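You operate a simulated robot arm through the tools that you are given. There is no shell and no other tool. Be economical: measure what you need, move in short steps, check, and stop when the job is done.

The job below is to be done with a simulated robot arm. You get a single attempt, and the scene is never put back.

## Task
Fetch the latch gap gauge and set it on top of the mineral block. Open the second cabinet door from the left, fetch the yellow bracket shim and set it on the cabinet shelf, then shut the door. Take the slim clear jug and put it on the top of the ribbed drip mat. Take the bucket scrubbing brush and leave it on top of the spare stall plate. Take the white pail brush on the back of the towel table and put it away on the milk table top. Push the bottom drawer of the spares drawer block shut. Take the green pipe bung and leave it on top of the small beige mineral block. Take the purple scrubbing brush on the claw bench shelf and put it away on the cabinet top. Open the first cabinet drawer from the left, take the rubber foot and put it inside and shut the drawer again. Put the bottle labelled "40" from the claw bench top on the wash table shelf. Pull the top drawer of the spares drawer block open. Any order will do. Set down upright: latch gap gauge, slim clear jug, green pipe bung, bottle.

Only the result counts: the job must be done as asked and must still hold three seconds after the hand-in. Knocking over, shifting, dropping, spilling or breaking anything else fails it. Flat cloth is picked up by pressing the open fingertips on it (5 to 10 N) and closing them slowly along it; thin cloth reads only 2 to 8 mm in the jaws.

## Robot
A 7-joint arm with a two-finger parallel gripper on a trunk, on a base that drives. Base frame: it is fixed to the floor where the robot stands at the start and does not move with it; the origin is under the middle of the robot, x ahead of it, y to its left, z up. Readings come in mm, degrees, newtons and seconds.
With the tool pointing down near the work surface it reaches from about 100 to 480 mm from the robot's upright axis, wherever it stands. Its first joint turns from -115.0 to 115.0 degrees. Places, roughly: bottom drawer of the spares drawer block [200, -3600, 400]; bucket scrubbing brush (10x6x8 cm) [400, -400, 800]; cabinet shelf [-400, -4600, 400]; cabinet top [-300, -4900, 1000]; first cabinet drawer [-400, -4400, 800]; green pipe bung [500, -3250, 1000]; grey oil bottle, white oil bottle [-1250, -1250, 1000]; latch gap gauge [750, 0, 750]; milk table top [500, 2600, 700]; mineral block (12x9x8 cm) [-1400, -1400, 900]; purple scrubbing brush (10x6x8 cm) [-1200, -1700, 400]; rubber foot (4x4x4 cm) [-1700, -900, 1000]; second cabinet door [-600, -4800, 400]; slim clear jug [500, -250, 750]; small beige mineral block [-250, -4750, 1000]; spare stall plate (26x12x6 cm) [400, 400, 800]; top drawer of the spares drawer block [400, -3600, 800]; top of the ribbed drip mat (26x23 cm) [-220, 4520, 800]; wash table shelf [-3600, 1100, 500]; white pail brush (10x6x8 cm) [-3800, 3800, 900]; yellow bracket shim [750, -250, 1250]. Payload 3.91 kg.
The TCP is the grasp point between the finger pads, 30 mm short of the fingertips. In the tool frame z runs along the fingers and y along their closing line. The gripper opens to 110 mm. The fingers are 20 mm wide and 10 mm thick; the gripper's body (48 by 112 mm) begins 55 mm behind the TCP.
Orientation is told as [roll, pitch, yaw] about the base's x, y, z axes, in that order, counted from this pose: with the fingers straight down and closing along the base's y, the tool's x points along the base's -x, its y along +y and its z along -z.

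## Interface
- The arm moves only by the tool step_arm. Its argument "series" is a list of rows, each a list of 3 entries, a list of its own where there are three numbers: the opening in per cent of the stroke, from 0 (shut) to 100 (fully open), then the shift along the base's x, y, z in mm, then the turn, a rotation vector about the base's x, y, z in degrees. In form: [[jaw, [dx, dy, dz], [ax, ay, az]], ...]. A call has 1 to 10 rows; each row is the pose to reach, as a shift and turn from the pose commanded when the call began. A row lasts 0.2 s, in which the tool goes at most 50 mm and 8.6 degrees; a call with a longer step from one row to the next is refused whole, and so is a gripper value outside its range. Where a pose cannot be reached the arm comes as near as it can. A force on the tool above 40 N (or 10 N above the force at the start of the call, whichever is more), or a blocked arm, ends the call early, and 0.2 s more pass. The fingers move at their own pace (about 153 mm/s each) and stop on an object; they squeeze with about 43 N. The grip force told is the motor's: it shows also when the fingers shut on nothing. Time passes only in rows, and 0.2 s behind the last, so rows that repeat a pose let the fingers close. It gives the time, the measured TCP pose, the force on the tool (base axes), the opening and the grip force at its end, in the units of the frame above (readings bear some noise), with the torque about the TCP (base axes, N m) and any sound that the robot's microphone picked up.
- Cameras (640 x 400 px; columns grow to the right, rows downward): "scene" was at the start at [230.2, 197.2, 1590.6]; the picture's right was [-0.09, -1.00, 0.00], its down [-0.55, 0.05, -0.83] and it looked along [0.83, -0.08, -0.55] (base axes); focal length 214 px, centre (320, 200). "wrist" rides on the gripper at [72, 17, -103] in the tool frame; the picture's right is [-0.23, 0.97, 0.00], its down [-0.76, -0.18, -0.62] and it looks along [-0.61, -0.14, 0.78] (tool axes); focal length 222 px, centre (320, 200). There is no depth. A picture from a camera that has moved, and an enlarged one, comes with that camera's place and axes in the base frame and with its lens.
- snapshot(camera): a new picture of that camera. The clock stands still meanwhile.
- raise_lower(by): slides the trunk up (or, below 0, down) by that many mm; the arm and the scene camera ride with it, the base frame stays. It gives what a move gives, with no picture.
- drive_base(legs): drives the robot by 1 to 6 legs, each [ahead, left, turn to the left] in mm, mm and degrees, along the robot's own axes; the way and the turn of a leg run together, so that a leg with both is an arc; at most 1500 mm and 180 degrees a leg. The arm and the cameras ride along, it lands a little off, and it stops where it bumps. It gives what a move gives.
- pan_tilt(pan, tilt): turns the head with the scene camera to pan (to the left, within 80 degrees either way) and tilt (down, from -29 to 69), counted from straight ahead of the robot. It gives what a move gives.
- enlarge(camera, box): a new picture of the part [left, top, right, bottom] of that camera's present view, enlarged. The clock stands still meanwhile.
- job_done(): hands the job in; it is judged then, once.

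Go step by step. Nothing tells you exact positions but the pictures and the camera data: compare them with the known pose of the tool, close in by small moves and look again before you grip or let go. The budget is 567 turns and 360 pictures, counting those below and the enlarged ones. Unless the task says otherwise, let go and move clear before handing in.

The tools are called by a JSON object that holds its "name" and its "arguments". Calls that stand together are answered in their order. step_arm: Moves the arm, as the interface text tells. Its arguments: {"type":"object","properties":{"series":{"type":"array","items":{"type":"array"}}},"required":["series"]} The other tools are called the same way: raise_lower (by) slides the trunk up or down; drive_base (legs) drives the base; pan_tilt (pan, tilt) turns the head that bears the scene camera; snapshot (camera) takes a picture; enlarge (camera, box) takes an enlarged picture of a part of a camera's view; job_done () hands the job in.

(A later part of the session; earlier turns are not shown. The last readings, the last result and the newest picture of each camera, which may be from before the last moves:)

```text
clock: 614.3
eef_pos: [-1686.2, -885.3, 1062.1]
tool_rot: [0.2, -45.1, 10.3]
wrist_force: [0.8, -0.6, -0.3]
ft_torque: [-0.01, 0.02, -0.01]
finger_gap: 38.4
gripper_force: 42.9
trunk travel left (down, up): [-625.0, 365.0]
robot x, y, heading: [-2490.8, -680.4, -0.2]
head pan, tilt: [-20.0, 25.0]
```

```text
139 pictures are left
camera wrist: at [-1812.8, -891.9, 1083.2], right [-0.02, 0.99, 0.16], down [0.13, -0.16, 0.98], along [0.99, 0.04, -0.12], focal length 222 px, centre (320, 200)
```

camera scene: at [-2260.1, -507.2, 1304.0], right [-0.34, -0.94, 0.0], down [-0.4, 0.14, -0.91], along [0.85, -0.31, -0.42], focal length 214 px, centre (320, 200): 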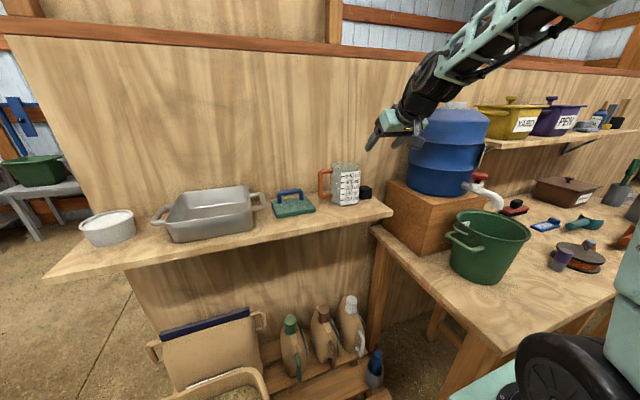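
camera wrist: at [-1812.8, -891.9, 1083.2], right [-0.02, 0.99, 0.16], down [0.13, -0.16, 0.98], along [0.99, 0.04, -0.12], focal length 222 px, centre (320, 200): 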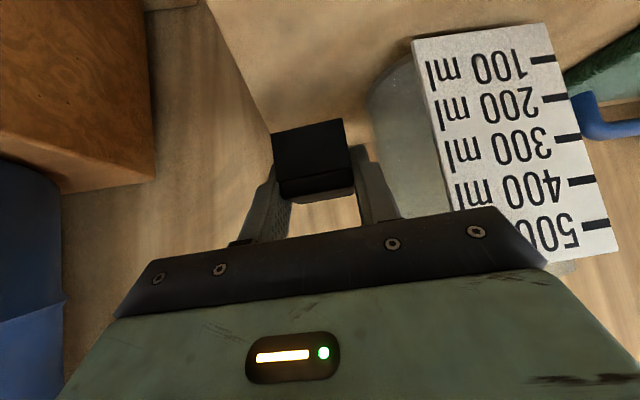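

{"name": "step_arm", "arguments": {"series": [[10, [-15, -5, 20], [0, 0, 0]], [10, [-35, -10, 45], [0, 0, 0]], [10, [-60, -15, 75], [0, 0, -5]], [10, [-90, -20, 105], [0, 0, -10]], [10, [-120, -25, 130], [0, 0, -10]]]}}

{"name": "drive_base", "arguments": {"legs": [[-90, 0, 0], [0, 1090, 0], [1400, 0, 0], [690, 0, 0]]}}

{"name": "drive_base", "arguments": {"legs": [[0, -350, 0], [0, 0, -90], [1400, 0, 0], [1400, 0, 0]]}}

{"name": "pan_tilt", "arguments": {"pan": 0, "tilt": 25}}

{"name": "snapshot", "arguments": {"camera": "scene"}}

```text
clock: 615.5
eef_pos: [-1805.5, -910.2, 1191.1]
tool_rot: [0.1, -45.0, 0.2]
wrist_force: [0.5, -0.1, -1.1]
ft_torque: [-0.01, 0.01, -0.01]
finger_gap: 38.5
gripper_force: 42.8
trunk travel left (down, up): [-625.0, 365.0]
robot x, y, heading: [-2488.5, -680.2, -0.1]
head pan, tilt: [-20.0, 25.0]
```

```text
clock: 631.8
eef_pos: [203.5, 178.4, 1191.6]
tool_rot: [0.2, -45.0, -0.1]
wrist_force: [0.1, 0.0, -0.8]
ft_torque: [0.02, -0.02, -0.01]
finger_gap: 38.6
gripper_force: 43.5
trunk travel left (down, up): [-625.0, 365.0]
robot x, y, heading: [-477.9, 414.1, -0.2]
head pan, tilt: [-20.0, 25.0]
```

```text
clock: 651.0
eef_pos: [-790.4, -3398.6, 1191.7]
tool_rot: [0.2, -45.0, -91.7]
wrist_force: [0.1, 0.1, -0.3]
ft_torque: [0.01, 0.0, 0.0]
finger_gap: 38.6
gripper_force: 43.3
trunk travel left (down, up): [-625.0, 365.0]
robot x, y, heading: [-533.9, -2728.9, -92.1]
head pan, tilt: [-20.0, 25.0]
```

```text
clock: 651.9
eef_pos: [-790.9, -3399.6, 1192.5]
tool_rot: [0.2, -45.0, -91.8]
wrist_force: [1.1, -0.6, -0.6]
ft_torque: [-0.01, -0.01, 0.04]
finger_gap: 38.4
gripper_force: 43.4
trunk travel left (down, up): [-625.0, 365.0]
robot x, y, heading: [-536.2, -2723.4, -92.0]
head pan, tilt: [0.0, 25.0]
```

```text
138 pictures are left
camera scene: at [-340.3, -2966.9, 1304.0], right [-1.0, 0.04, 0.0], down [0.02, 0.42, -0.91], along [-0.03, -0.91, -0.42], focal length 214 px, centre (320, 200)
```

scene: 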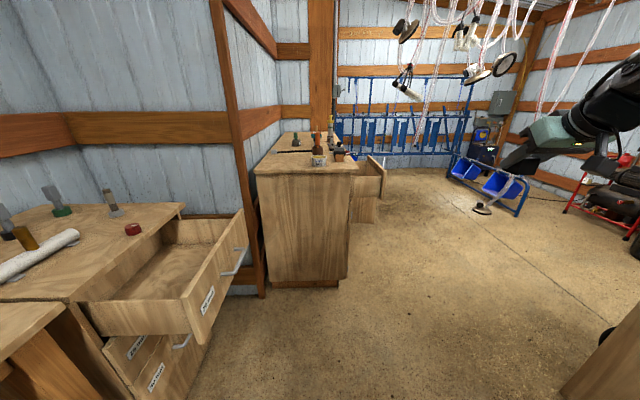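

{"name": "drive_base", "arguments": {"legs": [[0, 0, 2], [800, 60, 0]]}}

{"name": "pan_tilt", "arguments": {"pan": -10, "tilt": 45}}

{"name": "snapshot", "arguments": {"camera": "scene"}}

{"name": "snapshot", "arguments": {"camera": "wrist"}}

```text
clock: 656.5
eef_pos: [-699.3, -4204.4, 1191.3]
tool_rot: [0.2, -45.0, -89.4]
wrist_force: [-0.5, -0.4, -0.1]
ft_torque: [0.01, -0.02, 0.0]
finger_gap: 38.6
gripper_force: 42.6
trunk travel left (down, up): [-625.0, 365.0]
robot x, y, heading: [-473.7, -3522.5, -89.9]
head pan, tilt: [0.0, 25.0]
```

```text
clock: 657.4
eef_pos: [-700.1, -4204.2, 1191.6]
tool_rot: [0.2, -44.9, -89.4]
wrist_force: [1.5, -0.8, -1.0]
ft_torque: [0.01, -0.01, -0.01]
finger_gap: 38.4
gripper_force: 42.9
trunk travel left (down, up): [-625.0, 365.0]
robot x, y, heading: [-473.4, -3516.1, -89.5]
head pan, tilt: [-10.0, 45.0]
```

```text
137 pictures are left
camera scene: at [-283.0, -3741.2, 1273.4], right [-0.99, 0.17, 0.0], down [0.12, 0.7, -0.71], along [-0.12, -0.7, -0.71], focal length 214 px, centre (320, 200)
```

scene: 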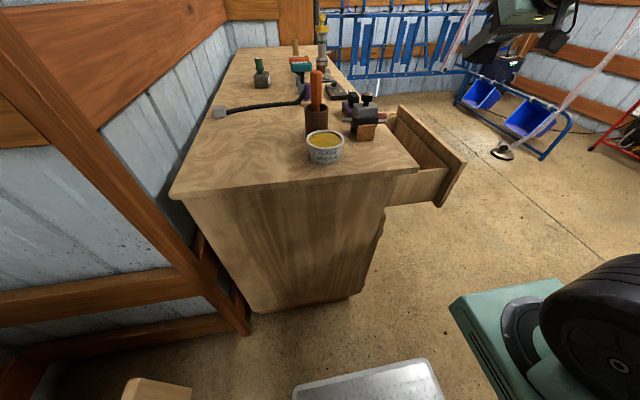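

```text
136 pictures are left
camera wrist: at [-686.2, -4080.6, 1212.9], right [0.98, -0.15, 0.16], down [-0.18, -0.1, 0.98], along [-0.13, -0.98, -0.12], focal length 222 px, centre (320, 200)
```

wrist: 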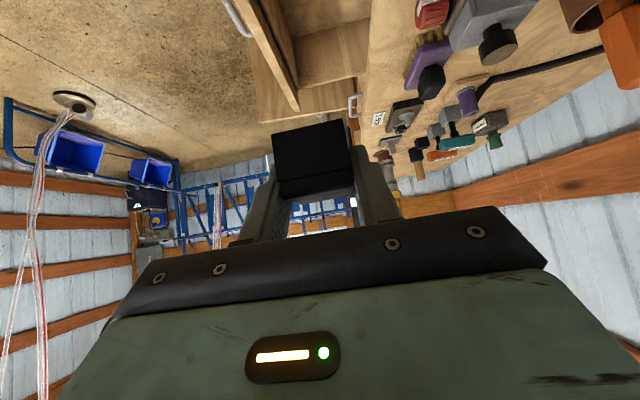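

{"name": "drive_base", "arguments": {"legs": [[190, 0, 0]]}}

{"name": "raise_lower", "arguments": {"by": -220}}

{"name": "snapshot", "arguments": {"camera": "wrist"}}

{"name": "snapshot", "arguments": {"camera": "scene"}}

```text
clock: 658.9
eef_pos: [-698.6, -4394.1, 1191.5]
tool_rot: [0.2, -45.0, -89.3]
wrist_force: [0.3, 0.5, -0.9]
ft_torque: [-0.04, 0.01, 0.02]
finger_gap: 38.3
gripper_force: 42.7
trunk travel left (down, up): [-625.0, 365.0]
robot x, y, heading: [-474.9, -3707.6, -89.6]
head pan, tilt: [-10.0, 45.0]
```

```text
clock: 661.2
eef_pos: [-697.2, -4394.9, 972.0]
tool_rot: [0.2, -45.0, -89.2]
wrist_force: [0.1, -0.6, -0.7]
ft_torque: [-0.02, -0.01, 0.01]
finger_gap: 38.7
gripper_force: 42.7
trunk travel left (down, up): [-405.0, 585.0]
robot x, y, heading: [-479.1, -3710.0, -89.6]
head pan, tilt: [-10.0, 45.0]
```

```text
135 pictures are left
camera wrist: at [-684.7, -4270.9, 992.9], right [0.98, -0.15, 0.16], down [-0.18, -0.1, 0.98], along [-0.13, -0.98, -0.12], focal length 222 px, centre (320, 200)
```

wrist: 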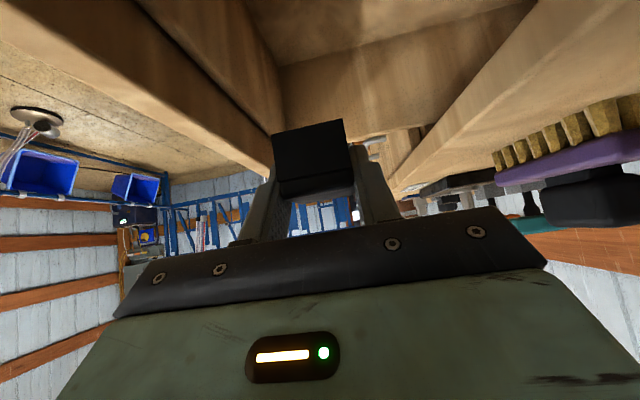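

```text
134 pictures are left
camera scene: at [-281.7, -3931.2, 1053.4], right [-0.99, 0.17, 0.0], down [0.12, 0.7, -0.71], along [-0.12, -0.7, -0.71], focal length 214 px, centre (320, 200)
```

scene: 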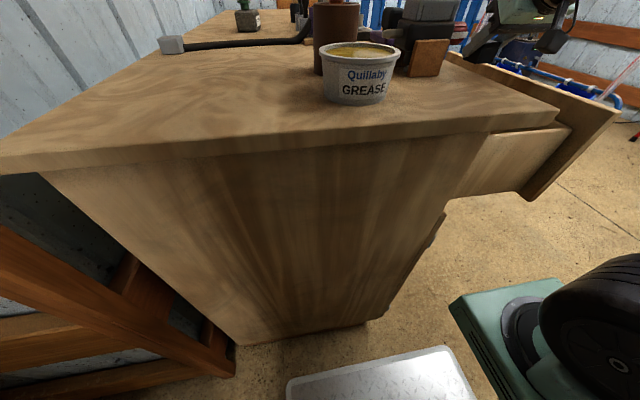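

{"name": "enlarge", "arguments": {"camera": "wrist", "box": [100, 0, 560, 230]}}

{"name": "enlarge", "arguments": {"camera": "scene", "box": [400, 0, 640, 220]}}

```text
1.39 times, centred on (330, 115) of wrist
camera zoom: at [-684.7, -4270.9, 992.9], right [0.98, -0.15, 0.16], down [-0.18, -0.1, 0.98], along [-0.13, -0.98, -0.12], focal length 309 px, centre (306, 318)
```

zoom: 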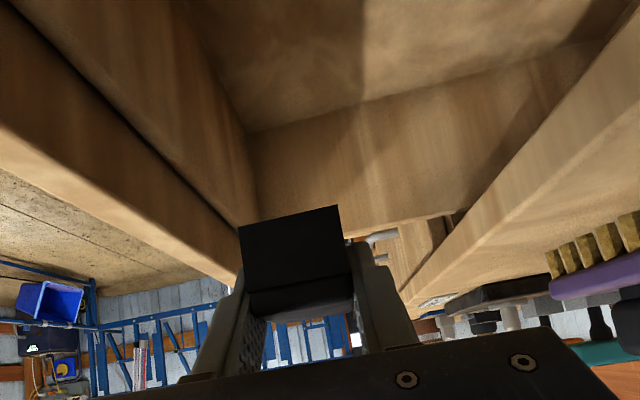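

```text
1.82 times, centred on (520, 110) of scene
camera zoom: at [-281.7, -3931.2, 1053.4], right [-0.99, 0.17, 0.0], down [0.12, 0.7, -0.71], along [-0.12, -0.7, -0.71], focal length 390 px, centre (-44, 364)
```

zoom: 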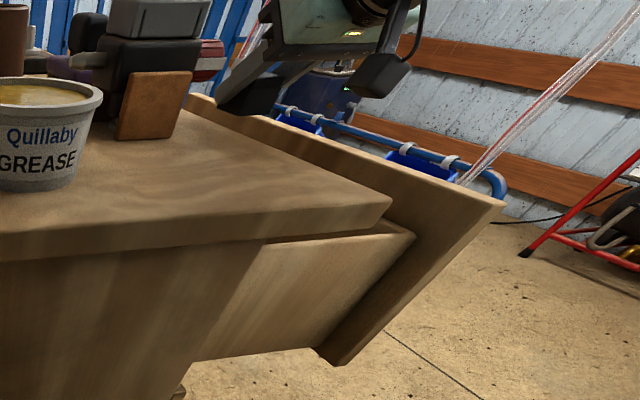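

{"name": "step_arm", "arguments": {"series": [[10, [0, 0, -30], [0, 0, 0]], [10, [0, 0, -60], [0, 0, 0]], [10, [0, 0, -88], [0, 0, 0]]]}}

{"name": "step_arm", "arguments": {"series": [[10, [-15, 0, 0], [0, 0, 0]], [10, [-30, 0, 0], [0, 0, 0]], [10, [-45, 0, 0], [0, 0, 0]], [10, [-60, 0, 0], [0, 0, 0]], [10, [-75, 0, 0], [0, 0, 0]], [10, [-90, 0, 0], [0, 0, 0]], [10, [-105, 0, 0], [0, 0, 0]]]}}

{"name": "snapshot", "arguments": {"camera": "wrist"}}

```text
clock: 662.0
eef_pos: [-698.9, -4393.8, 883.2]
tool_rot: [0.3, -45.0, -89.4]
wrist_force: [0.1, -0.3, -0.3]
ft_torque: [0.03, -0.02, 0.04]
finger_gap: 38.4
gripper_force: 43.4
trunk travel left (down, up): [-405.0, 585.0]
robot x, y, heading: [-474.8, -3711.9, -89.7]
head pan, tilt: [-10.0, 45.0]
```

```text
clock: 663.6
eef_pos: [-804.3, -4393.2, 883.9]
tool_rot: [0.2, -45.0, -89.4]
wrist_force: [0.7, -0.4, -0.9]
ft_torque: [0.04, -0.01, 0.04]
finger_gap: 38.6
gripper_force: 42.9
trunk travel left (down, up): [-405.0, 585.0]
robot x, y, heading: [-472.2, -3709.0, -89.8]
head pan, tilt: [-10.0, 45.0]
```

```text
131 pictures are left
camera wrist: at [-790.2, -4270.4, 904.2], right [0.98, -0.15, 0.16], down [-0.18, -0.1, 0.98], along [-0.13, -0.98, -0.12], focal length 222 px, centre (320, 200)
```

wrist: 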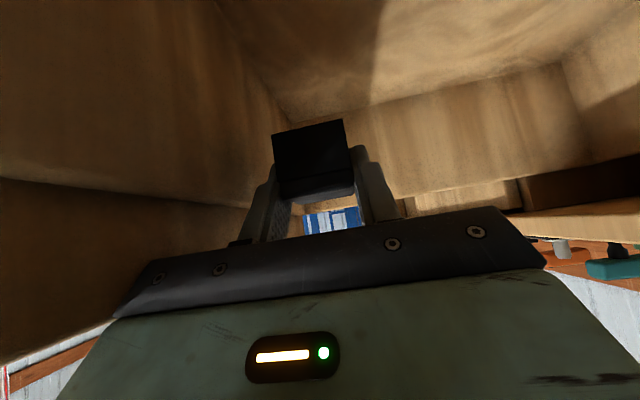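

{"name": "step_arm", "arguments": {"series": [[10, [40, 0, 0], [0, 0, 0]], [10, [75, 0, 0], [0, 0, 0]], [10, [75, 0, -30], [0, 0, 0]], [10, [75, 0, -50], [0, 0, 0]], [10, [75, 0, -62], [0, 0, 0]], [10, [75, 0, -70], [0, 0, 0]], [10, [75, 0, -77], [0, 0, 0]], [10, [75, 0, -84], [0, 0, 0]], [10, [75, 0, -91], [0, 0, 0]], [10, [75, 0, -98], [0, 0, 0]]]}}

{"name": "snapshot", "arguments": {"camera": "wrist"}}

```text
clock: 665.8
eef_pos: [-728.5, -4394.4, 785.2]
tool_rot: [0.2, -45.1, -89.3]
wrist_force: [0.6, 2.5, 3.6]
ft_torque: [0.07, 0.03, -0.04]
finger_gap: 38.5
gripper_force: 42.8
trunk travel left (down, up): [-405.0, 585.0]
robot x, y, heading: [-476.3, -3715.2, -89.6]
head pan, tilt: [-10.0, 45.0]
```

```text
130 pictures are left
camera wrist: at [-714.5, -4270.9, 806.8], right [0.98, -0.15, 0.16], down [-0.18, -0.1, 0.98], along [-0.13, -0.98, -0.12], focal length 222 px, centre (320, 200)
```

wrist: 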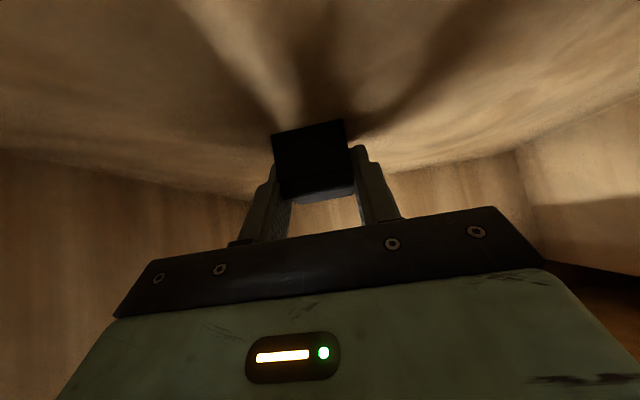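

{"name": "step_arm", "arguments": {"series": [[10, [0, 0, -3], [0, 0, 0]], [40, [0, 0, -3], [0, 0, 0]], [48, [0, 0, -3], [0, 0, 0]], [55, [0, 0, -3], [0, 0, 0]], [55, [0, 12, 12], [0, 0, 0]], [55, [0, 30, 35], [0, 0, 0]], [55, [0, 45, 65], [0, 0, 0]], [55, [0, 55, 105], [0, 0, 0]], [55, [0, 65, 145], [0, 0, 0]]]}}

{"name": "snapshot", "arguments": {"camera": "wrist"}}

```text
clock: 667.5
eef_pos: [-724.8, -4354.8, 861.1]
tool_rot: [0.4, -45.2, -88.8]
wrist_force: [2.4, -38.4, -13.5]
ft_torque: [-1.64, 0.16, -0.7]
finger_gap: 60.5
gripper_force: 0.1
trunk travel left (down, up): [-405.0, 585.0]
robot x, y, heading: [-471.3, -3713.8, -89.7]
head pan, tilt: [-10.0, 45.0]
stopped in row 8: the force on the tool passed its limit (the readings are from after the stop); the commanded pose is now the measured one
```

```text
129 pictures are left
camera wrist: at [-711.3, -4231.4, 881.7], right [0.98, -0.14, 0.17], down [-0.18, -0.1, 0.98], along [-0.12, -0.99, -0.12], focal length 222 px, centre (320, 200)
```

wrist: 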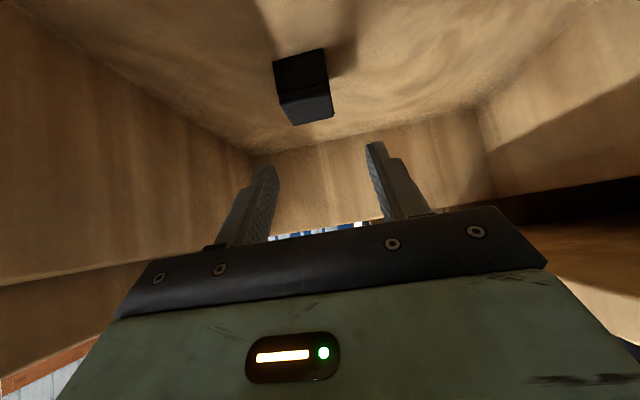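

{"name": "step_arm", "arguments": {"series": [[55, [0, -20, 5], [0, 0, 0]], [55, [0, -25, 45], [0, 0, 0]], [55, [0, -25, 90], [0, 0, 0]], [55, [0, -25, 135], [0, 0, 0]], [55, [0, -25, 180], [0, 0, 0]]]}}

{"name": "raise_lower", "arguments": {"by": 150}}

{"name": "snapshot", "arguments": {"camera": "wrist"}}

{"name": "snapshot", "arguments": {"camera": "scene"}}

```text
clock: 668.7
eef_pos: [-725.8, -4375.6, 1040.1]
tool_rot: [0.3, -45.3, -89.1]
wrist_force: [0.9, -0.3, -0.5]
ft_torque: [-0.02, 0.01, -0.03]
finger_gap: 60.5
gripper_force: 0.0
trunk travel left (down, up): [-405.0, 585.0]
robot x, y, heading: [-475.7, -3715.2, -89.6]
head pan, tilt: [-10.0, 45.0]
```

```text
clock: 670.5
eef_pos: [-726.9, -4375.4, 1190.3]
tool_rot: [0.3, -45.1, -89.0]
wrist_force: [-1.0, -0.6, -0.7]
ft_torque: [0.0, -0.03, 0.0]
finger_gap: 60.6
gripper_force: 0.1
trunk travel left (down, up): [-555.0, 435.0]
robot x, y, heading: [-469.8, -3713.5, -89.7]
head pan, tilt: [-10.0, 45.0]
```

```text
128 pictures are left
camera wrist: at [-712.4, -4251.7, 1211.3], right [0.98, -0.14, 0.17], down [-0.18, -0.1, 0.98], along [-0.12, -0.99, -0.12], focal length 222 px, centre (320, 200)
```

wrist: 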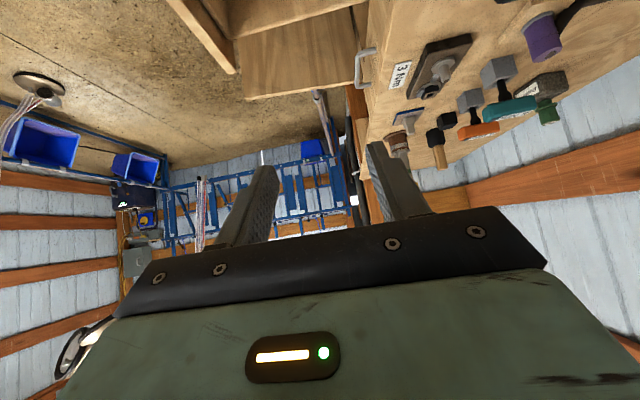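

```text
127 pictures are left
camera scene: at [-281.6, -3932.0, 1203.4], right [-0.99, 0.17, 0.0], down [0.12, 0.7, -0.71], along [-0.12, -0.7, -0.71], focal length 214 px, centre (320, 200)
```

scene: 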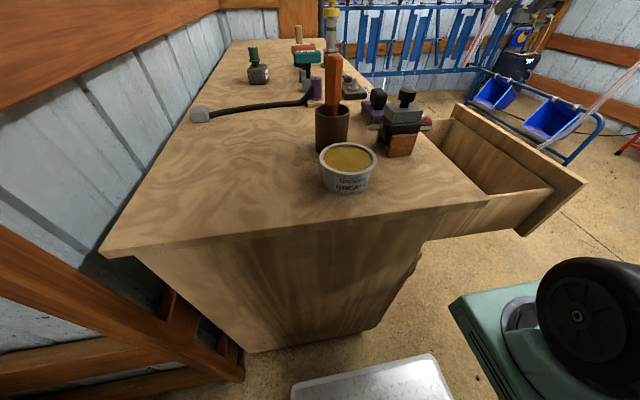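

{"name": "drive_base", "arguments": {"legs": [[0, -530, 0], [0, 0, 90], [-350, -260, 0], [-290, -190, 0]]}}

{"name": "step_arm", "arguments": {"series": [[50, [0, 0, 0], [0, -8.5, 0]], [50, [0, 0, 0], [0, -17, 0]], [50, [0, 0, 0], [0, -25.5, 0]], [50, [0, 0, 0], [0, -34, 0]], [50, [0, 0, 0], [0, -42.5, 0]], [50, [0, 0, 0], [0, -45, 0]]]}}

{"name": "step_arm", "arguments": {"series": [[50, [0, 0, 0], [8.5, 0, 0]], [50, [0, 0, 0], [17, 0, 0]], [50, [0, 0, 0], [25.5, 0, 0]], [50, [0, 0, 0], [34, 0, 0]], [50, [0, 0, 0], [42.5, 0, 0]], [50, [0, 0, 0], [51, 0, 0]], [50, [0, 0, 0], [59.5, 0, 0]], [50, [0, 0, 0], [68, 0, 0]], [50, [0, 0, 0], [76.5, 0, 0]], [50, [0, 0, 0], [85, 0, 0]]]}}

{"name": "snapshot", "arguments": {"camera": "wrist"}}

```text
clock: 681.5
eef_pos: [-963.2, -4425.2, 1190.8]
tool_rot: [0.3, -45.2, 1.6]
wrist_force: [0.4, -0.1, -0.3]
ft_torque: [0.03, 0.03, -0.03]
finger_gap: 60.4
gripper_force: 0.0
trunk travel left (down, up): [-555.0, 435.0]
robot x, y, heading: [-1627.6, -4179.4, 0.9]
head pan, tilt: [-10.0, 45.0]
```

```text
clock: 682.9
eef_pos: [-962.5, -4424.8, 1190.5]
tool_rot: [-103.5, -88.8, 104.9]
wrist_force: [-0.3, -0.2, 1.4]
ft_torque: [0.02, 0.01, 0.01]
finger_gap: 54.8
gripper_force: 0.1
trunk travel left (down, up): [-555.0, 435.0]
robot x, y, heading: [-1630.6, -4178.3, 1.0]
head pan, tilt: [-10.0, 45.0]
```

```text
clock: 685.1
eef_pos: [-962.5, -4425.4, 1190.7]
tool_rot: [91.6, -6.0, -90.2]
wrist_force: [-0.5, -0.7, 0.4]
ft_torque: [0.0, 0.0, -0.04]
finger_gap: 54.9
gripper_force: 0.1
trunk travel left (down, up): [-555.0, 435.0]
robot x, y, heading: [-1628.8, -4180.2, 1.1]
head pan, tilt: [-10.0, 45.0]
```

```text
126 pictures are left
camera wrist: at [-1067.1, -4352.5, 1196.5], right [-0.03, -0.12, 0.99], down [-0.62, -0.78, -0.11], along [0.78, -0.62, -0.06], focal length 222 px, centre (320, 200)
```

wrist: 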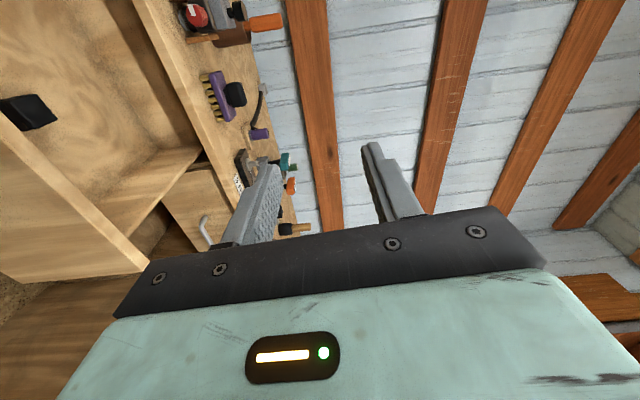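

{"name": "drive_base", "arguments": {"legs": [[-30, 40, -1]]}}

{"name": "raise_lower", "arguments": {"by": -355}}

{"name": "snapshot", "arguments": {"camera": "wrist"}}

```text
clock: 686.0
eef_pos: [-997.3, -4397.3, 1190.2]
tool_rot: [91.4, -6.1, -91.2]
wrist_force: [-0.6, 0.2, 0.1]
ft_torque: [-0.02, 0.01, 0.03]
finger_gap: 55.0
gripper_force: 0.1
trunk travel left (down, up): [-555.0, 435.0]
robot x, y, heading: [-1658.5, -4139.9, 0.1]
head pan, tilt: [-10.0, 45.0]
```

```text
clock: 689.5
eef_pos: [-997.9, -4398.1, 834.5]
tool_rot: [91.5, -6.1, -91.3]
wrist_force: [-0.1, -0.3, 0.3]
ft_torque: [0.01, -0.02, -0.02]
finger_gap: 54.9
gripper_force: 0.0
trunk travel left (down, up): [-200.0, 790.0]
robot x, y, heading: [-1657.6, -4141.9, -0.2]
head pan, tilt: [-10.0, 45.0]
```

```text
125 pictures are left
camera wrist: at [-1100.5, -4322.5, 841.3], right [-0.03, -0.12, 0.99], down [-0.63, -0.76, -0.11], along [0.77, -0.63, -0.06], focal length 222 px, centre (320, 200)
```

wrist: 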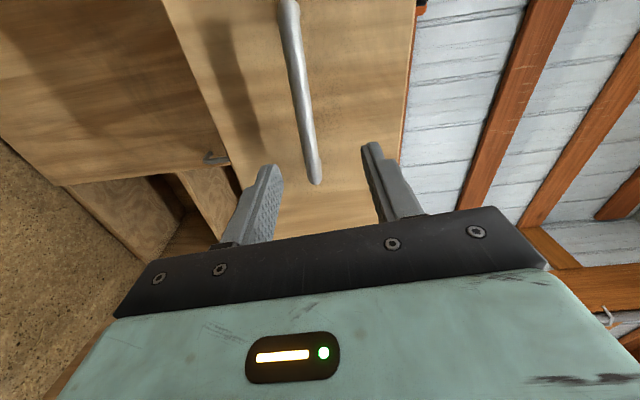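

{"name": "step_arm", "arguments": {"series": [[50, [20, 10, -4], [4, 0, 0]], [50, [45, 20, -8], [6, 0, 0]], [50, [68, 20, -8], [6, 0, 0]]]}}

{"name": "snapshot", "arguments": {"camera": "wrist"}}

```text
clock: 690.3
eef_pos: [-930.6, -4377.4, 828.0]
tool_rot: [91.3, -0.1, -91.2]
wrist_force: [0.0, 0.3, -0.7]
ft_torque: [-0.02, 0.03, -0.02]
finger_gap: 54.9
gripper_force: 0.0
trunk travel left (down, up): [-200.0, 790.0]
robot x, y, heading: [-1658.4, -4142.1, 0.1]
head pan, tilt: [-10.0, 45.0]
```

```text
124 pictures are left
camera wrist: at [-1032.7, -4303.5, 841.5], right [-0.03, -0.23, 0.97], down [-0.64, -0.75, -0.19], along [0.77, -0.62, -0.12], focal length 222 px, centre (320, 200)
```

wrist: 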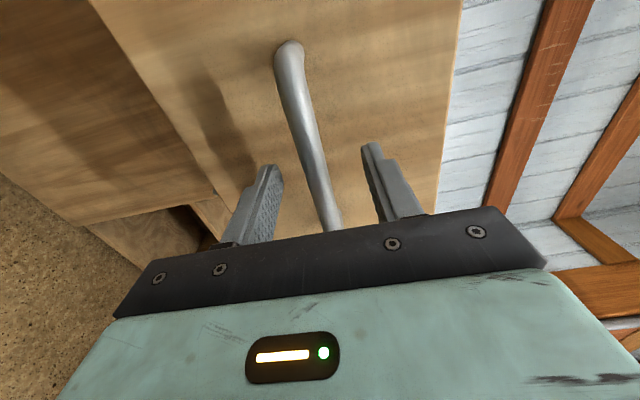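

{"name": "step_arm", "arguments": {"series": [[50, [10, 0, -1], [0, 0, 0]], [25, [10, 0, -1], [0, 0, 0]], [0, [10, 0, -1], [0, 0, 0]], [0, [10, 0, -1], [0, 0, 0]], [0, [10, 0, -1], [0, 0, 0]]]}}

{"name": "step_arm", "arguments": {"series": [[0, [25, 0, 0], [0, 0, 0]], [0, [50, 0, 0], [0, 0, 0]], [0, [75, 0, 0], [0, 0, 0]], [0, [100, 0, 0], [0, 0, 0]], [0, [125, 0, 0], [0, 0, 0]], [0, [150, 0, 0], [0, 0, 0]], [0, [175, 0, 0], [0, 0, 0]], [0, [200, 0, 0], [0, 0, 0]], [0, [225, 0, 0], [0, 0, 0]], [0, [250, 0, 0], [0, 0, 0]]]}}

```text
clock: 691.5
eef_pos: [-918.5, -4376.7, 826.8]
tool_rot: [91.4, -0.1, -91.1]
wrist_force: [2.7, 0.0, 4.3]
ft_torque: [0.15, -0.01, 0.01]
finger_gap: 13.5
gripper_force: 44.9
trunk travel left (down, up): [-200.0, 790.0]
robot x, y, heading: [-1661.1, -4141.1, 0.0]
head pan, tilt: [-10.0, 45.0]
```

```text
clock: 693.7
eef_pos: [-669.4, -4376.8, 826.3]
tool_rot: [91.4, -0.1, -91.3]
wrist_force: [-3.1, 0.3, 7.3]
ft_torque: [0.16, -0.04, 0.58]
finger_gap: 13.9
gripper_force: 45.1
trunk travel left (down, up): [-200.0, 790.0]
robot x, y, heading: [-1662.1, -4139.3, 0.3]
head pan, tilt: [-10.0, 45.0]
```

{"name": "step_arm", "arguments": {"series": [[0, [15, 0, 0], [0, 0, 0]], [0, [28, 0, 0], [0, 0, 0]], [0, [36, 0, 0], [0, 0, 0]], [0, [42, 0, 0], [0, 0, 0]], [0, [47, 0, 0], [0, 0, 0]], [0, [52, 0, 0], [0, 0, 0]], [0, [57, 0, 0], [0, 0, 0]], [0, [62, 0, 0], [0, 0, 0]]]}}

{"name": "snapshot", "arguments": {"camera": "scene"}}

```text
clock: 695.4
eef_pos: [-614.7, -4378.6, 827.0]
tool_rot: [91.4, -0.1, -91.3]
wrist_force: [-27.2, 2.9, -0.3]
ft_torque: [0.21, -0.09, 0.52]
finger_gap: 13.3
gripper_force: 45.3
trunk travel left (down, up): [-200.0, 790.0]
robot x, y, heading: [-1657.9, -4142.0, -0.2]
head pan, tilt: [-10.0, 45.0]
stopped in row 8: the force on the tool passed its limit (the readings are from after the stop); the commanded pose is now the measured one
```

```text
123 pictures are left
camera scene: at [-1438.9, -3949.4, 848.5], right [-0.17, -0.98, 0.0], down [-0.7, 0.12, -0.71], along [0.7, -0.12, -0.71], focal length 214 px, centre (320, 200)
```

scene: 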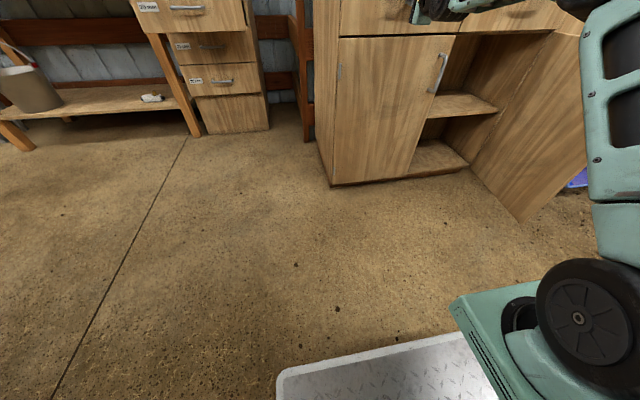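

{"name": "step_arm", "arguments": {"series": [[25, [0, 0, 0], [0, 0, 0]], [45, [0, 0, 0], [0, 0, 0]], [45, [-30, 0, 0], [0, 0, 0]], [45, [-75, 0, 0], [0, 0, 0]], [45, [-120, 0, 0], [0, 0, 0]], [45, [-165, 0, 0], [0, 0, 0]], [45, [-210, 0, 0], [0, 0, 0]]]}}

{"name": "pan_tilt", "arguments": {"pan": -20, "tilt": 15}}

{"name": "snapshot", "arguments": {"camera": "scene"}}

```text
clock: 697.0
eef_pos: [-823.5, -4376.7, 827.0]
tool_rot: [91.2, -0.2, -91.2]
wrist_force: [0.4, 0.0, 0.2]
ft_torque: [0.01, 0.0, -0.01]
finger_gap: 49.3
gripper_force: 0.2
trunk travel left (down, up): [-200.0, 790.0]
robot x, y, heading: [-1662.2, -4139.4, -0.1]
head pan, tilt: [-10.0, 45.0]
```

```text
clock: 697.9
eef_pos: [-822.6, -4378.2, 826.9]
tool_rot: [91.2, -0.1, -91.4]
wrist_force: [0.0, 0.1, -0.4]
ft_torque: [0.03, 0.02, -0.01]
finger_gap: 49.3
gripper_force: 0.2
trunk travel left (down, up): [-200.0, 790.0]
robot x, y, heading: [-1660.9, -4140.9, -0.1]
head pan, tilt: [-20.0, 15.0]
```

```text
122 pictures are left
camera scene: at [-1430.3, -3967.3, 895.1], right [-0.34, -0.94, 0.0], down [-0.24, 0.09, -0.97], along [0.91, -0.33, -0.26], focal length 214 px, centre (320, 200)
```

scene: 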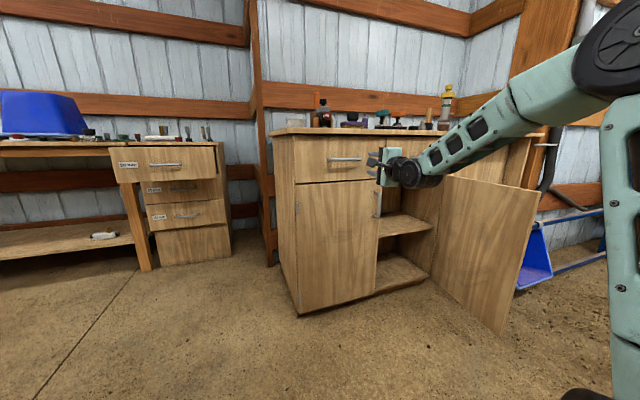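

{"name": "raise_lower", "arguments": {"by": 400}}

{"name": "step_arm", "arguments": {"series": [[45, [-20, 0, 0], [-8.5, 0, 0]], [45, [-40, 0, 0], [-17, 0, 0]], [45, [-60, 0, 0], [-25.5, 0, 0]], [45, [-80, 0, 0], [-34, 0, 0]], [45, [-100, 0, 0], [-42.5, 0, 0]], [45, [-100, 0, 0], [-51, 0, 0]], [45, [-100, 0, 0], [-59.5, 0, 0]], [45, [-100, 0, 0], [-68, 0, 0]], [45, [-100, 0, 0], [-76.5, 0, 0]], [45, [-100, 0, 0], [-85, 0, 0]]]}}

{"name": "step_arm", "arguments": {"series": [[45, [0, 0, 0], [-6.3, 0, 0]], [45, [0, 0, 0], [-6.3, 8.5, 0]], [45, [0, 0, 0], [-6.3, 17, 0]], [45, [0, 0, 0], [-6.3, 25.5, 0]], [45, [0, 0, 0], [-6.3, 34, 0]], [45, [0, 0, 0], [-6.3, 42.5, 0]], [45, [0, 0, 0], [-6.3, 45, 0]]]}}

{"name": "drive_base", "arguments": {"legs": [[0, 130, 0], [650, 310, 0], [500, 0, 0], [0, 1400, 0], [0, 1400, 0]]}}

{"name": "pan_tilt", "arguments": {"pan": 0, "tilt": 20}}

{"name": "snapshot", "arguments": {"camera": "scene"}}

```text
clock: 701.7
eef_pos: [-822.9, -4376.7, 1227.5]
tool_rot: [91.3, -0.2, -91.2]
wrist_force: [-0.2, -0.3, -0.5]
ft_torque: [0.06, 0.0, 0.0]
finger_gap: 49.4
gripper_force: 0.1
trunk travel left (down, up): [-600.0, 390.0]
robot x, y, heading: [-1657.8, -4143.0, 0.1]
head pan, tilt: [-20.0, 15.0]
```

```text
clock: 703.9
eef_pos: [-921.8, -4377.0, 1227.1]
tool_rot: [106.3, -85.2, -105.0]
wrist_force: [0.2, 0.3, 0.5]
ft_torque: [-0.01, 0.05, 0.02]
finger_gap: 49.6
gripper_force: 0.2
trunk travel left (down, up): [-600.0, 390.0]
robot x, y, heading: [-1656.7, -4141.0, -0.1]
head pan, tilt: [-20.0, 15.0]
```

```text
clock: 705.5
eef_pos: [-923.0, -4378.6, 1228.2]
tool_rot: [-2.0, -46.3, 1.3]
wrist_force: [-0.2, -0.2, 0.2]
ft_torque: [0.01, -0.01, -0.01]
finger_gap: 49.3
gripper_force: 0.1
trunk travel left (down, up): [-600.0, 390.0]
robot x, y, heading: [-1657.4, -4141.8, 0.2]
head pan, tilt: [-20.0, 15.0]
```

```text
clock: 726.1
eef_pos: [226.9, -1125.5, 1226.6]
tool_rot: [-1.9, -46.3, 1.5]
wrist_force: [0.0, 0.1, 0.0]
ft_torque: [0.03, 0.0, 0.01]
finger_gap: 49.4
gripper_force: 0.1
trunk travel left (down, up): [-600.0, 390.0]
robot x, y, heading: [-511.8, -893.6, 0.2]
head pan, tilt: [-20.0, 15.0]
```

```text
clock: 726.9
eef_pos: [226.5, -1126.3, 1227.0]
tool_rot: [-1.9, -46.4, 1.6]
wrist_force: [0.9, -0.1, 0.1]
ft_torque: [-0.02, 0.02, 0.01]
finger_gap: 49.5
gripper_force: 0.1
trunk travel left (down, up): [-600.0, 390.0]
robot x, y, heading: [-515.2, -897.6, 0.3]
head pan, tilt: [0.0, 20.0]
```

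```text
121 pictures are left
camera scene: at [-279.3, -687.5, 1287.1], right [0.01, -1.0, 0.0], down [-0.34, 0.0, -0.94], along [0.94, 0.01, -0.34], focal length 214 px, centre (320, 200)
```

scene: 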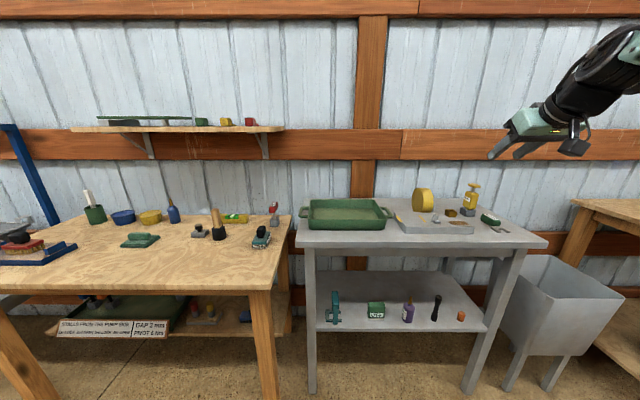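

{"name": "raise_lower", "arguments": {"by": 200}}

{"name": "drive_base", "arguments": {"legs": [[0, 825, 0], [330, 0, 0]]}}

{"name": "pan_tilt", "arguments": {"pan": -30, "tilt": 25}}

{"name": "snapshot", "arguments": {"camera": "scene"}}

{"name": "snapshot", "arguments": {"camera": "wrist"}}

```text
clock: 729.1
eef_pos: [227.1, -1125.7, 1427.1]
tool_rot: [-1.9, -46.3, 1.6]
wrist_force: [0.4, -0.5, 0.8]
ft_torque: [0.03, 0.01, -0.02]
finger_gap: 49.7
gripper_force: 0.1
trunk travel left (down, up): [-800.0, 190.0]
robot x, y, heading: [-512.0, -894.1, 0.3]
head pan, tilt: [0.0, 20.0]
```

```text
clock: 735.2
eef_pos: [549.0, -304.3, 1427.3]
tool_rot: [-1.9, -46.3, 1.9]
wrist_force: [-0.2, -0.8, 0.1]
ft_torque: [0.01, 0.0, -0.01]
finger_gap: 49.5
gripper_force: 0.0
trunk travel left (down, up): [-800.0, 190.0]
robot x, y, heading: [-190.4, -77.7, 0.5]
head pan, tilt: [0.0, 20.0]
```

```text
clock: 736.2
eef_pos: [548.6, -304.7, 1425.9]
tool_rot: [-2.0, -46.3, 1.9]
wrist_force: [0.1, 0.1, 1.3]
ft_torque: [0.0, -0.03, -0.03]
finger_gap: 49.5
gripper_force: 0.1
trunk travel left (down, up): [-800.0, 190.0]
robot x, y, heading: [-193.5, -75.4, 0.5]
head pan, tilt: [-30.0, 25.0]
```

```text
120 pictures are left
camera scene: at [28.7, 85.4, 1479.0], right [-0.49, -0.87, 0.0], down [-0.37, 0.21, -0.91], along [0.79, -0.44, -0.42], focal length 214 px, centre (320, 200)
```

scene: 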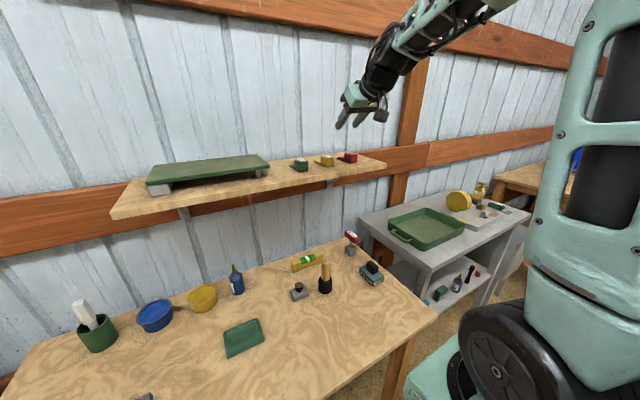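

```text
119 pictures are left
camera wrist: at [423.4, -289.3, 1445.6], right [0.15, 0.98, 0.14], down [0.08, -0.15, 0.99], along [0.99, -0.13, -0.1], focal length 222 px, centre (320, 200)
```

wrist: 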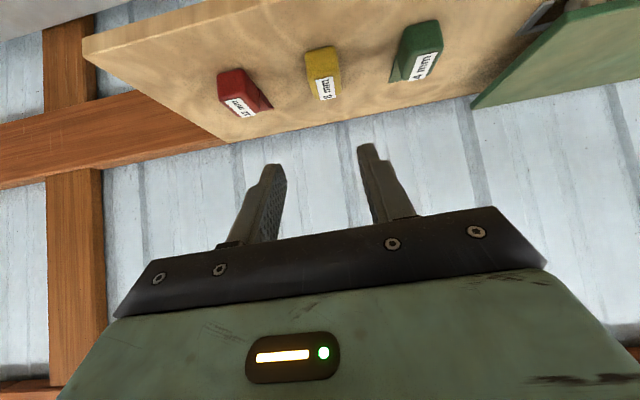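

{"name": "enlarge", "arguments": {"camera": "wrist", "box": [200, 0, 470, 140]}}

{"name": "enlarge", "arguments": {"camera": "scene", "box": [270, 130, 400, 220]}}

```text
2.37 times, centred on (335, 70) of wrist
camera zoom: at [423.4, -289.3, 1445.6], right [0.15, 0.98, 0.14], down [0.08, -0.15, 0.99], along [0.99, -0.13, -0.1], focal length 526 px, centre (284, 508)
```

zoom: 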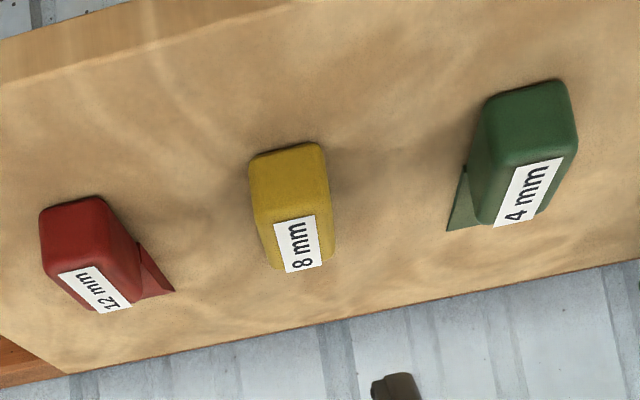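

```text
4.44 times, centred on (335, 175) of scene
camera zoom: at [28.7, 85.4, 1479.0], right [-0.49, -0.87, 0.0], down [-0.37, 0.21, -0.91], along [0.79, -0.44, -0.42], focal length 953 px, centre (253, 311)
```

zoom: 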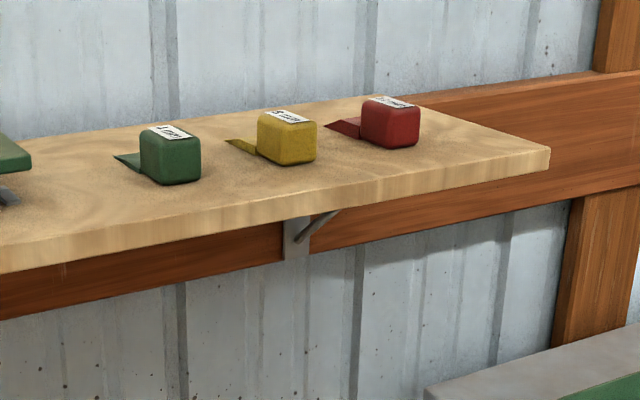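

{"name": "step_arm", "arguments": {"series": [[70, [35, 2, -25], [0, 1, 0]], [70, [70, 5, -50], [0, 1, 0]], [70, [105, 8, -75], [0, 1, 0]], [70, [107, 8, -95], [0, 1, 0]]]}}

{"name": "snapshot", "arguments": {"camera": "wrist"}}

```text
clock: 737.2
eef_pos: [655.1, -297.4, 1332.7]
tool_rot: [-1.8, -45.4, 2.0]
wrist_force: [0.5, 0.2, -0.9]
ft_torque: [-0.02, 0.0, -0.02]
finger_gap: 77.0
gripper_force: 0.1
trunk travel left (down, up): [-800.0, 190.0]
robot x, y, heading: [-191.3, -77.2, 0.7]
head pan, tilt: [-30.0, 25.0]
```

```text
116 pictures are left
camera wrist: at [530.2, -281.5, 1352.9], right [0.15, 0.98, 0.14], down [0.09, -0.15, 0.98], along [0.98, -0.13, -0.11], focal length 222 px, centre (320, 200)
```

wrist: 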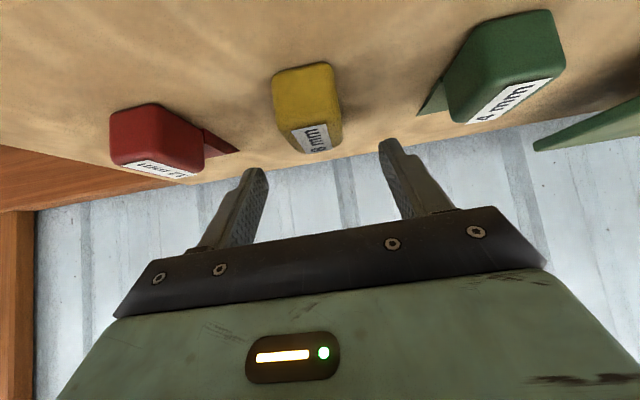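

{"name": "step_arm", "arguments": {"series": [[62, [0, 1, -15], [0, 0, 0]], [62, [0, 1, -30], [0, 0, 0]], [62, [0, 1, -36], [0, 0, 0]], [45, [0, 1, -36], [0, 0, 0]], [30, [0, 1, -36], [0, 0, 0]], [15, [0, 1, -36], [0, 0, 0]], [10, [0, 1, -36], [0, 0, 0]]]}}

{"name": "snapshot", "arguments": {"camera": "wrist"}}

```text
clock: 738.8
eef_pos: [655.1, -296.0, 1297.6]
tool_rot: [-2.0, -45.5, 1.8]
wrist_force: [1.3, 2.5, 17.7]
ft_torque: [0.43, -0.3, -0.15]
finger_gap: 33.5
gripper_force: 42.9
trunk travel left (down, up): [-800.0, 190.0]
robot x, y, heading: [-193.4, -77.3, 0.9]
head pan, tilt: [-30.0, 25.0]
```

```text
115 pictures are left
camera wrist: at [529.7, -280.8, 1318.3], right [0.15, 0.98, 0.14], down [0.09, -0.15, 0.98], along [0.98, -0.14, -0.11], focal length 222 px, centre (320, 200)
```

wrist: 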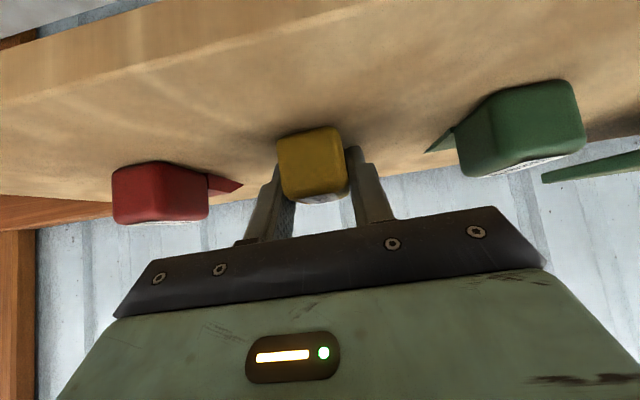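

{"name": "step_arm", "arguments": {"series": [[0, [0, 0, 2], [0, 0, 0]], [0, [0, 0, 6], [0, 0, 0]], [0, [0, 0, 12], [0, 0, 0]], [0, [0, 0, 25], [0, 0, 0]], [0, [0, 0, 45], [0, 0, 0]], [0, [-20, 0, 70], [0, 0, 0]], [0, [-50, 0, 95], [0, 0, 0]], [0, [-90, 0, 110], [0, 0, 0]], [0, [-130, 0, 120], [0, 0, 0]]]}}

{"name": "snapshot", "arguments": {"camera": "wrist"}}

```text
clock: 740.8
eef_pos: [526.9, -294.6, 1416.5]
tool_rot: [-1.9, -45.2, 2.0]
wrist_force: [0.0, -0.7, -0.5]
ft_torque: [0.04, 0.0, -0.02]
finger_gap: 33.3
gripper_force: 43.2
trunk travel left (down, up): [-800.0, 190.0]
robot x, y, heading: [-192.8, -75.3, 0.8]
head pan, tilt: [-30.0, 25.0]
```

```text
114 pictures are left
camera wrist: at [400.7, -280.5, 1436.8], right [0.15, 0.98, 0.14], down [0.1, -0.15, 0.98], along [0.98, -0.13, -0.12], focal length 222 px, centre (320, 200)
```

wrist: 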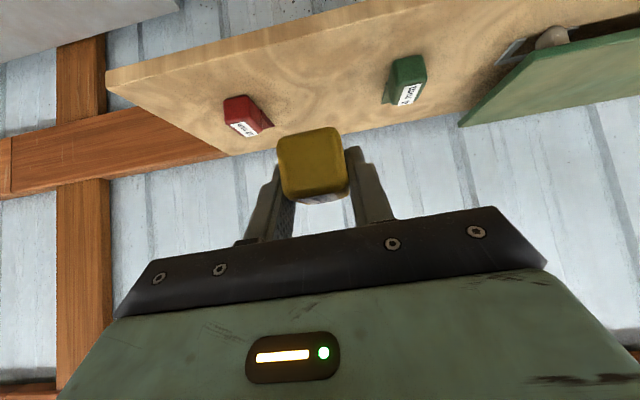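

{"name": "drive_base", "arguments": {"legs": [[-320, 0, -0.7], [0, -1400, 0], [0, -1400, 0], [0, -800, 0], [-500, 0, 0]]}}

{"name": "drive_base", "arguments": {"legs": [[-340, -290, 0], [-160, -600, 0]]}}

{"name": "pan_tilt", "arguments": {"pan": -20, "tilt": 30}}

{"name": "snapshot", "arguments": {"camera": "scene"}}

```text
clock: 762.5
eef_pos: [-288.5, -3913.4, 1417.8]
tool_rot: [-1.9, -45.3, 1.4]
wrist_force: [-0.1, 0.6, -0.1]
ft_torque: [0.0, 0.0, 0.0]
finger_gap: 33.3
gripper_force: 42.8
trunk travel left (down, up): [-800.0, 190.0]
robot x, y, heading: [-1001.8, -3684.3, 0.3]
head pan, tilt: [-30.0, 25.0]
```

```text
clock: 768.3
eef_pos: [-792.6, -4803.2, 1416.7]
tool_rot: [-1.8, -45.3, 1.0]
wrist_force: [0.4, -0.6, -0.6]
ft_torque: [0.0, 0.01, 0.0]
finger_gap: 33.0
gripper_force: 42.7
trunk travel left (down, up): [-800.0, 190.0]
robot x, y, heading: [-1507.6, -4573.1, -0.2]
head pan, tilt: [-30.0, 25.0]
```

```text
clock: 769.0
eef_pos: [-792.1, -4802.2, 1416.1]
tool_rot: [-2.0, -45.3, 1.1]
wrist_force: [0.2, -0.2, -1.4]
ft_torque: [0.0, -0.01, 0.01]
finger_gap: 33.4
gripper_force: 42.7
trunk travel left (down, up): [-800.0, 190.0]
robot x, y, heading: [-1509.1, -4572.7, -0.0]
head pan, tilt: [-20.0, 30.0]
```

```text
113 pictures are left
camera scene: at [-1280.2, -4399.3, 1471.0], right [-0.34, -0.94, 0.0], down [-0.47, 0.17, -0.87], along [0.81, -0.3, -0.5], focal length 214 px, centre (320, 200)
```

scene: 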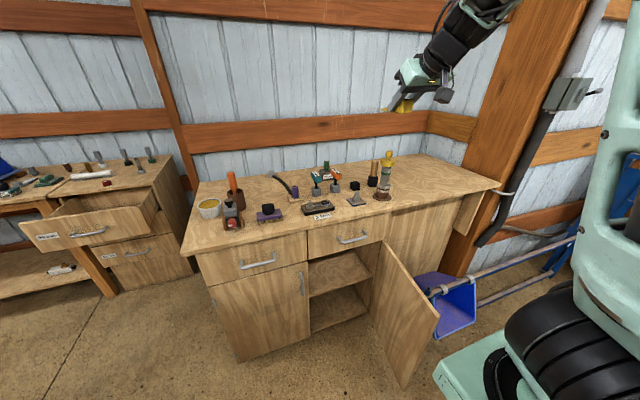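

{"name": "raise_lower", "arguments": {"by": -400}}

{"name": "raise_lower", "arguments": {"by": -250}}

{"name": "step_arm", "arguments": {"series": [[0, [0, 0, -40], [0, 0, 0]], [0, [10, 0, -80], [1, 0, 0]], [0, [25, 0, -120], [1, 0, 0]], [0, [40, 0, -160], [1, 0, 0]], [0, [55, 0, -200], [1, 0, 0]], [0, [70, 0, -225], [1, 0, 0]]]}}

{"name": "snapshot", "arguments": {"camera": "wrist"}}

{"name": "snapshot", "arguments": {"camera": "scene"}}

```text
clock: 772.9
eef_pos: [-793.8, -4802.9, 1015.9]
tool_rot: [-1.9, -45.3, 1.1]
wrist_force: [-0.1, 0.7, -1.0]
ft_torque: [-0.02, 0.02, 0.01]
finger_gap: 33.4
gripper_force: 43.0
trunk travel left (down, up): [-400.0, 590.0]
robot x, y, heading: [-1510.3, -4574.9, 0.1]
head pan, tilt: [-20.0, 30.0]
```

```text
clock: 775.4
eef_pos: [-793.4, -4802.0, 766.2]
tool_rot: [-2.0, -45.3, 1.1]
wrist_force: [0.3, 0.2, -1.1]
ft_torque: [0.0, 0.0, -0.03]
finger_gap: 33.2
gripper_force: 43.0
trunk travel left (down, up): [-150.0, 840.0]
robot x, y, heading: [-1507.4, -4573.0, -0.3]
head pan, tilt: [-20.0, 30.0]
```

```text
clock: 776.8
eef_pos: [-723.8, -4801.8, 543.0]
tool_rot: [-0.4, -45.2, 0.2]
wrist_force: [-0.2, -0.2, -0.8]
ft_torque: [-0.02, 0.02, 0.01]
finger_gap: 33.3
gripper_force: 42.9
trunk travel left (down, up): [-150.0, 840.0]
robot x, y, heading: [-1503.6, -4573.1, -0.1]
head pan, tilt: [-20.0, 30.0]
```

```text
112 pictures are left
camera wrist: at [-849.2, -4785.7, 562.3], right [0.16, 0.97, 0.16], down [0.09, -0.17, 0.98], along [0.98, -0.15, -0.12], focal length 222 px, centre (320, 200)
```

wrist: 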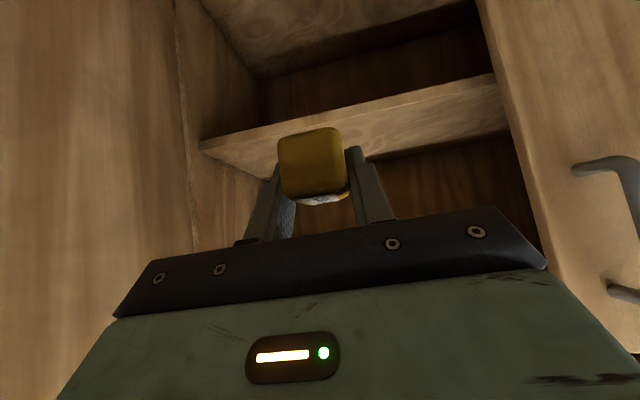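

```text
111 pictures are left
camera scene: at [-1280.3, -4399.2, 821.0], right [-0.34, -0.94, 0.0], down [-0.47, 0.17, -0.87], along [0.81, -0.3, -0.5], focal length 214 px, centre (320, 200)
```

scene: 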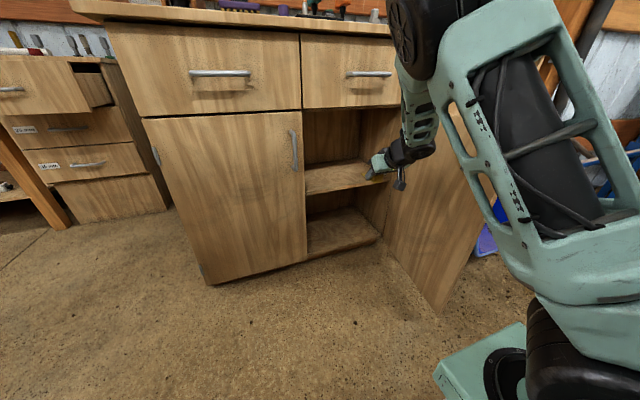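

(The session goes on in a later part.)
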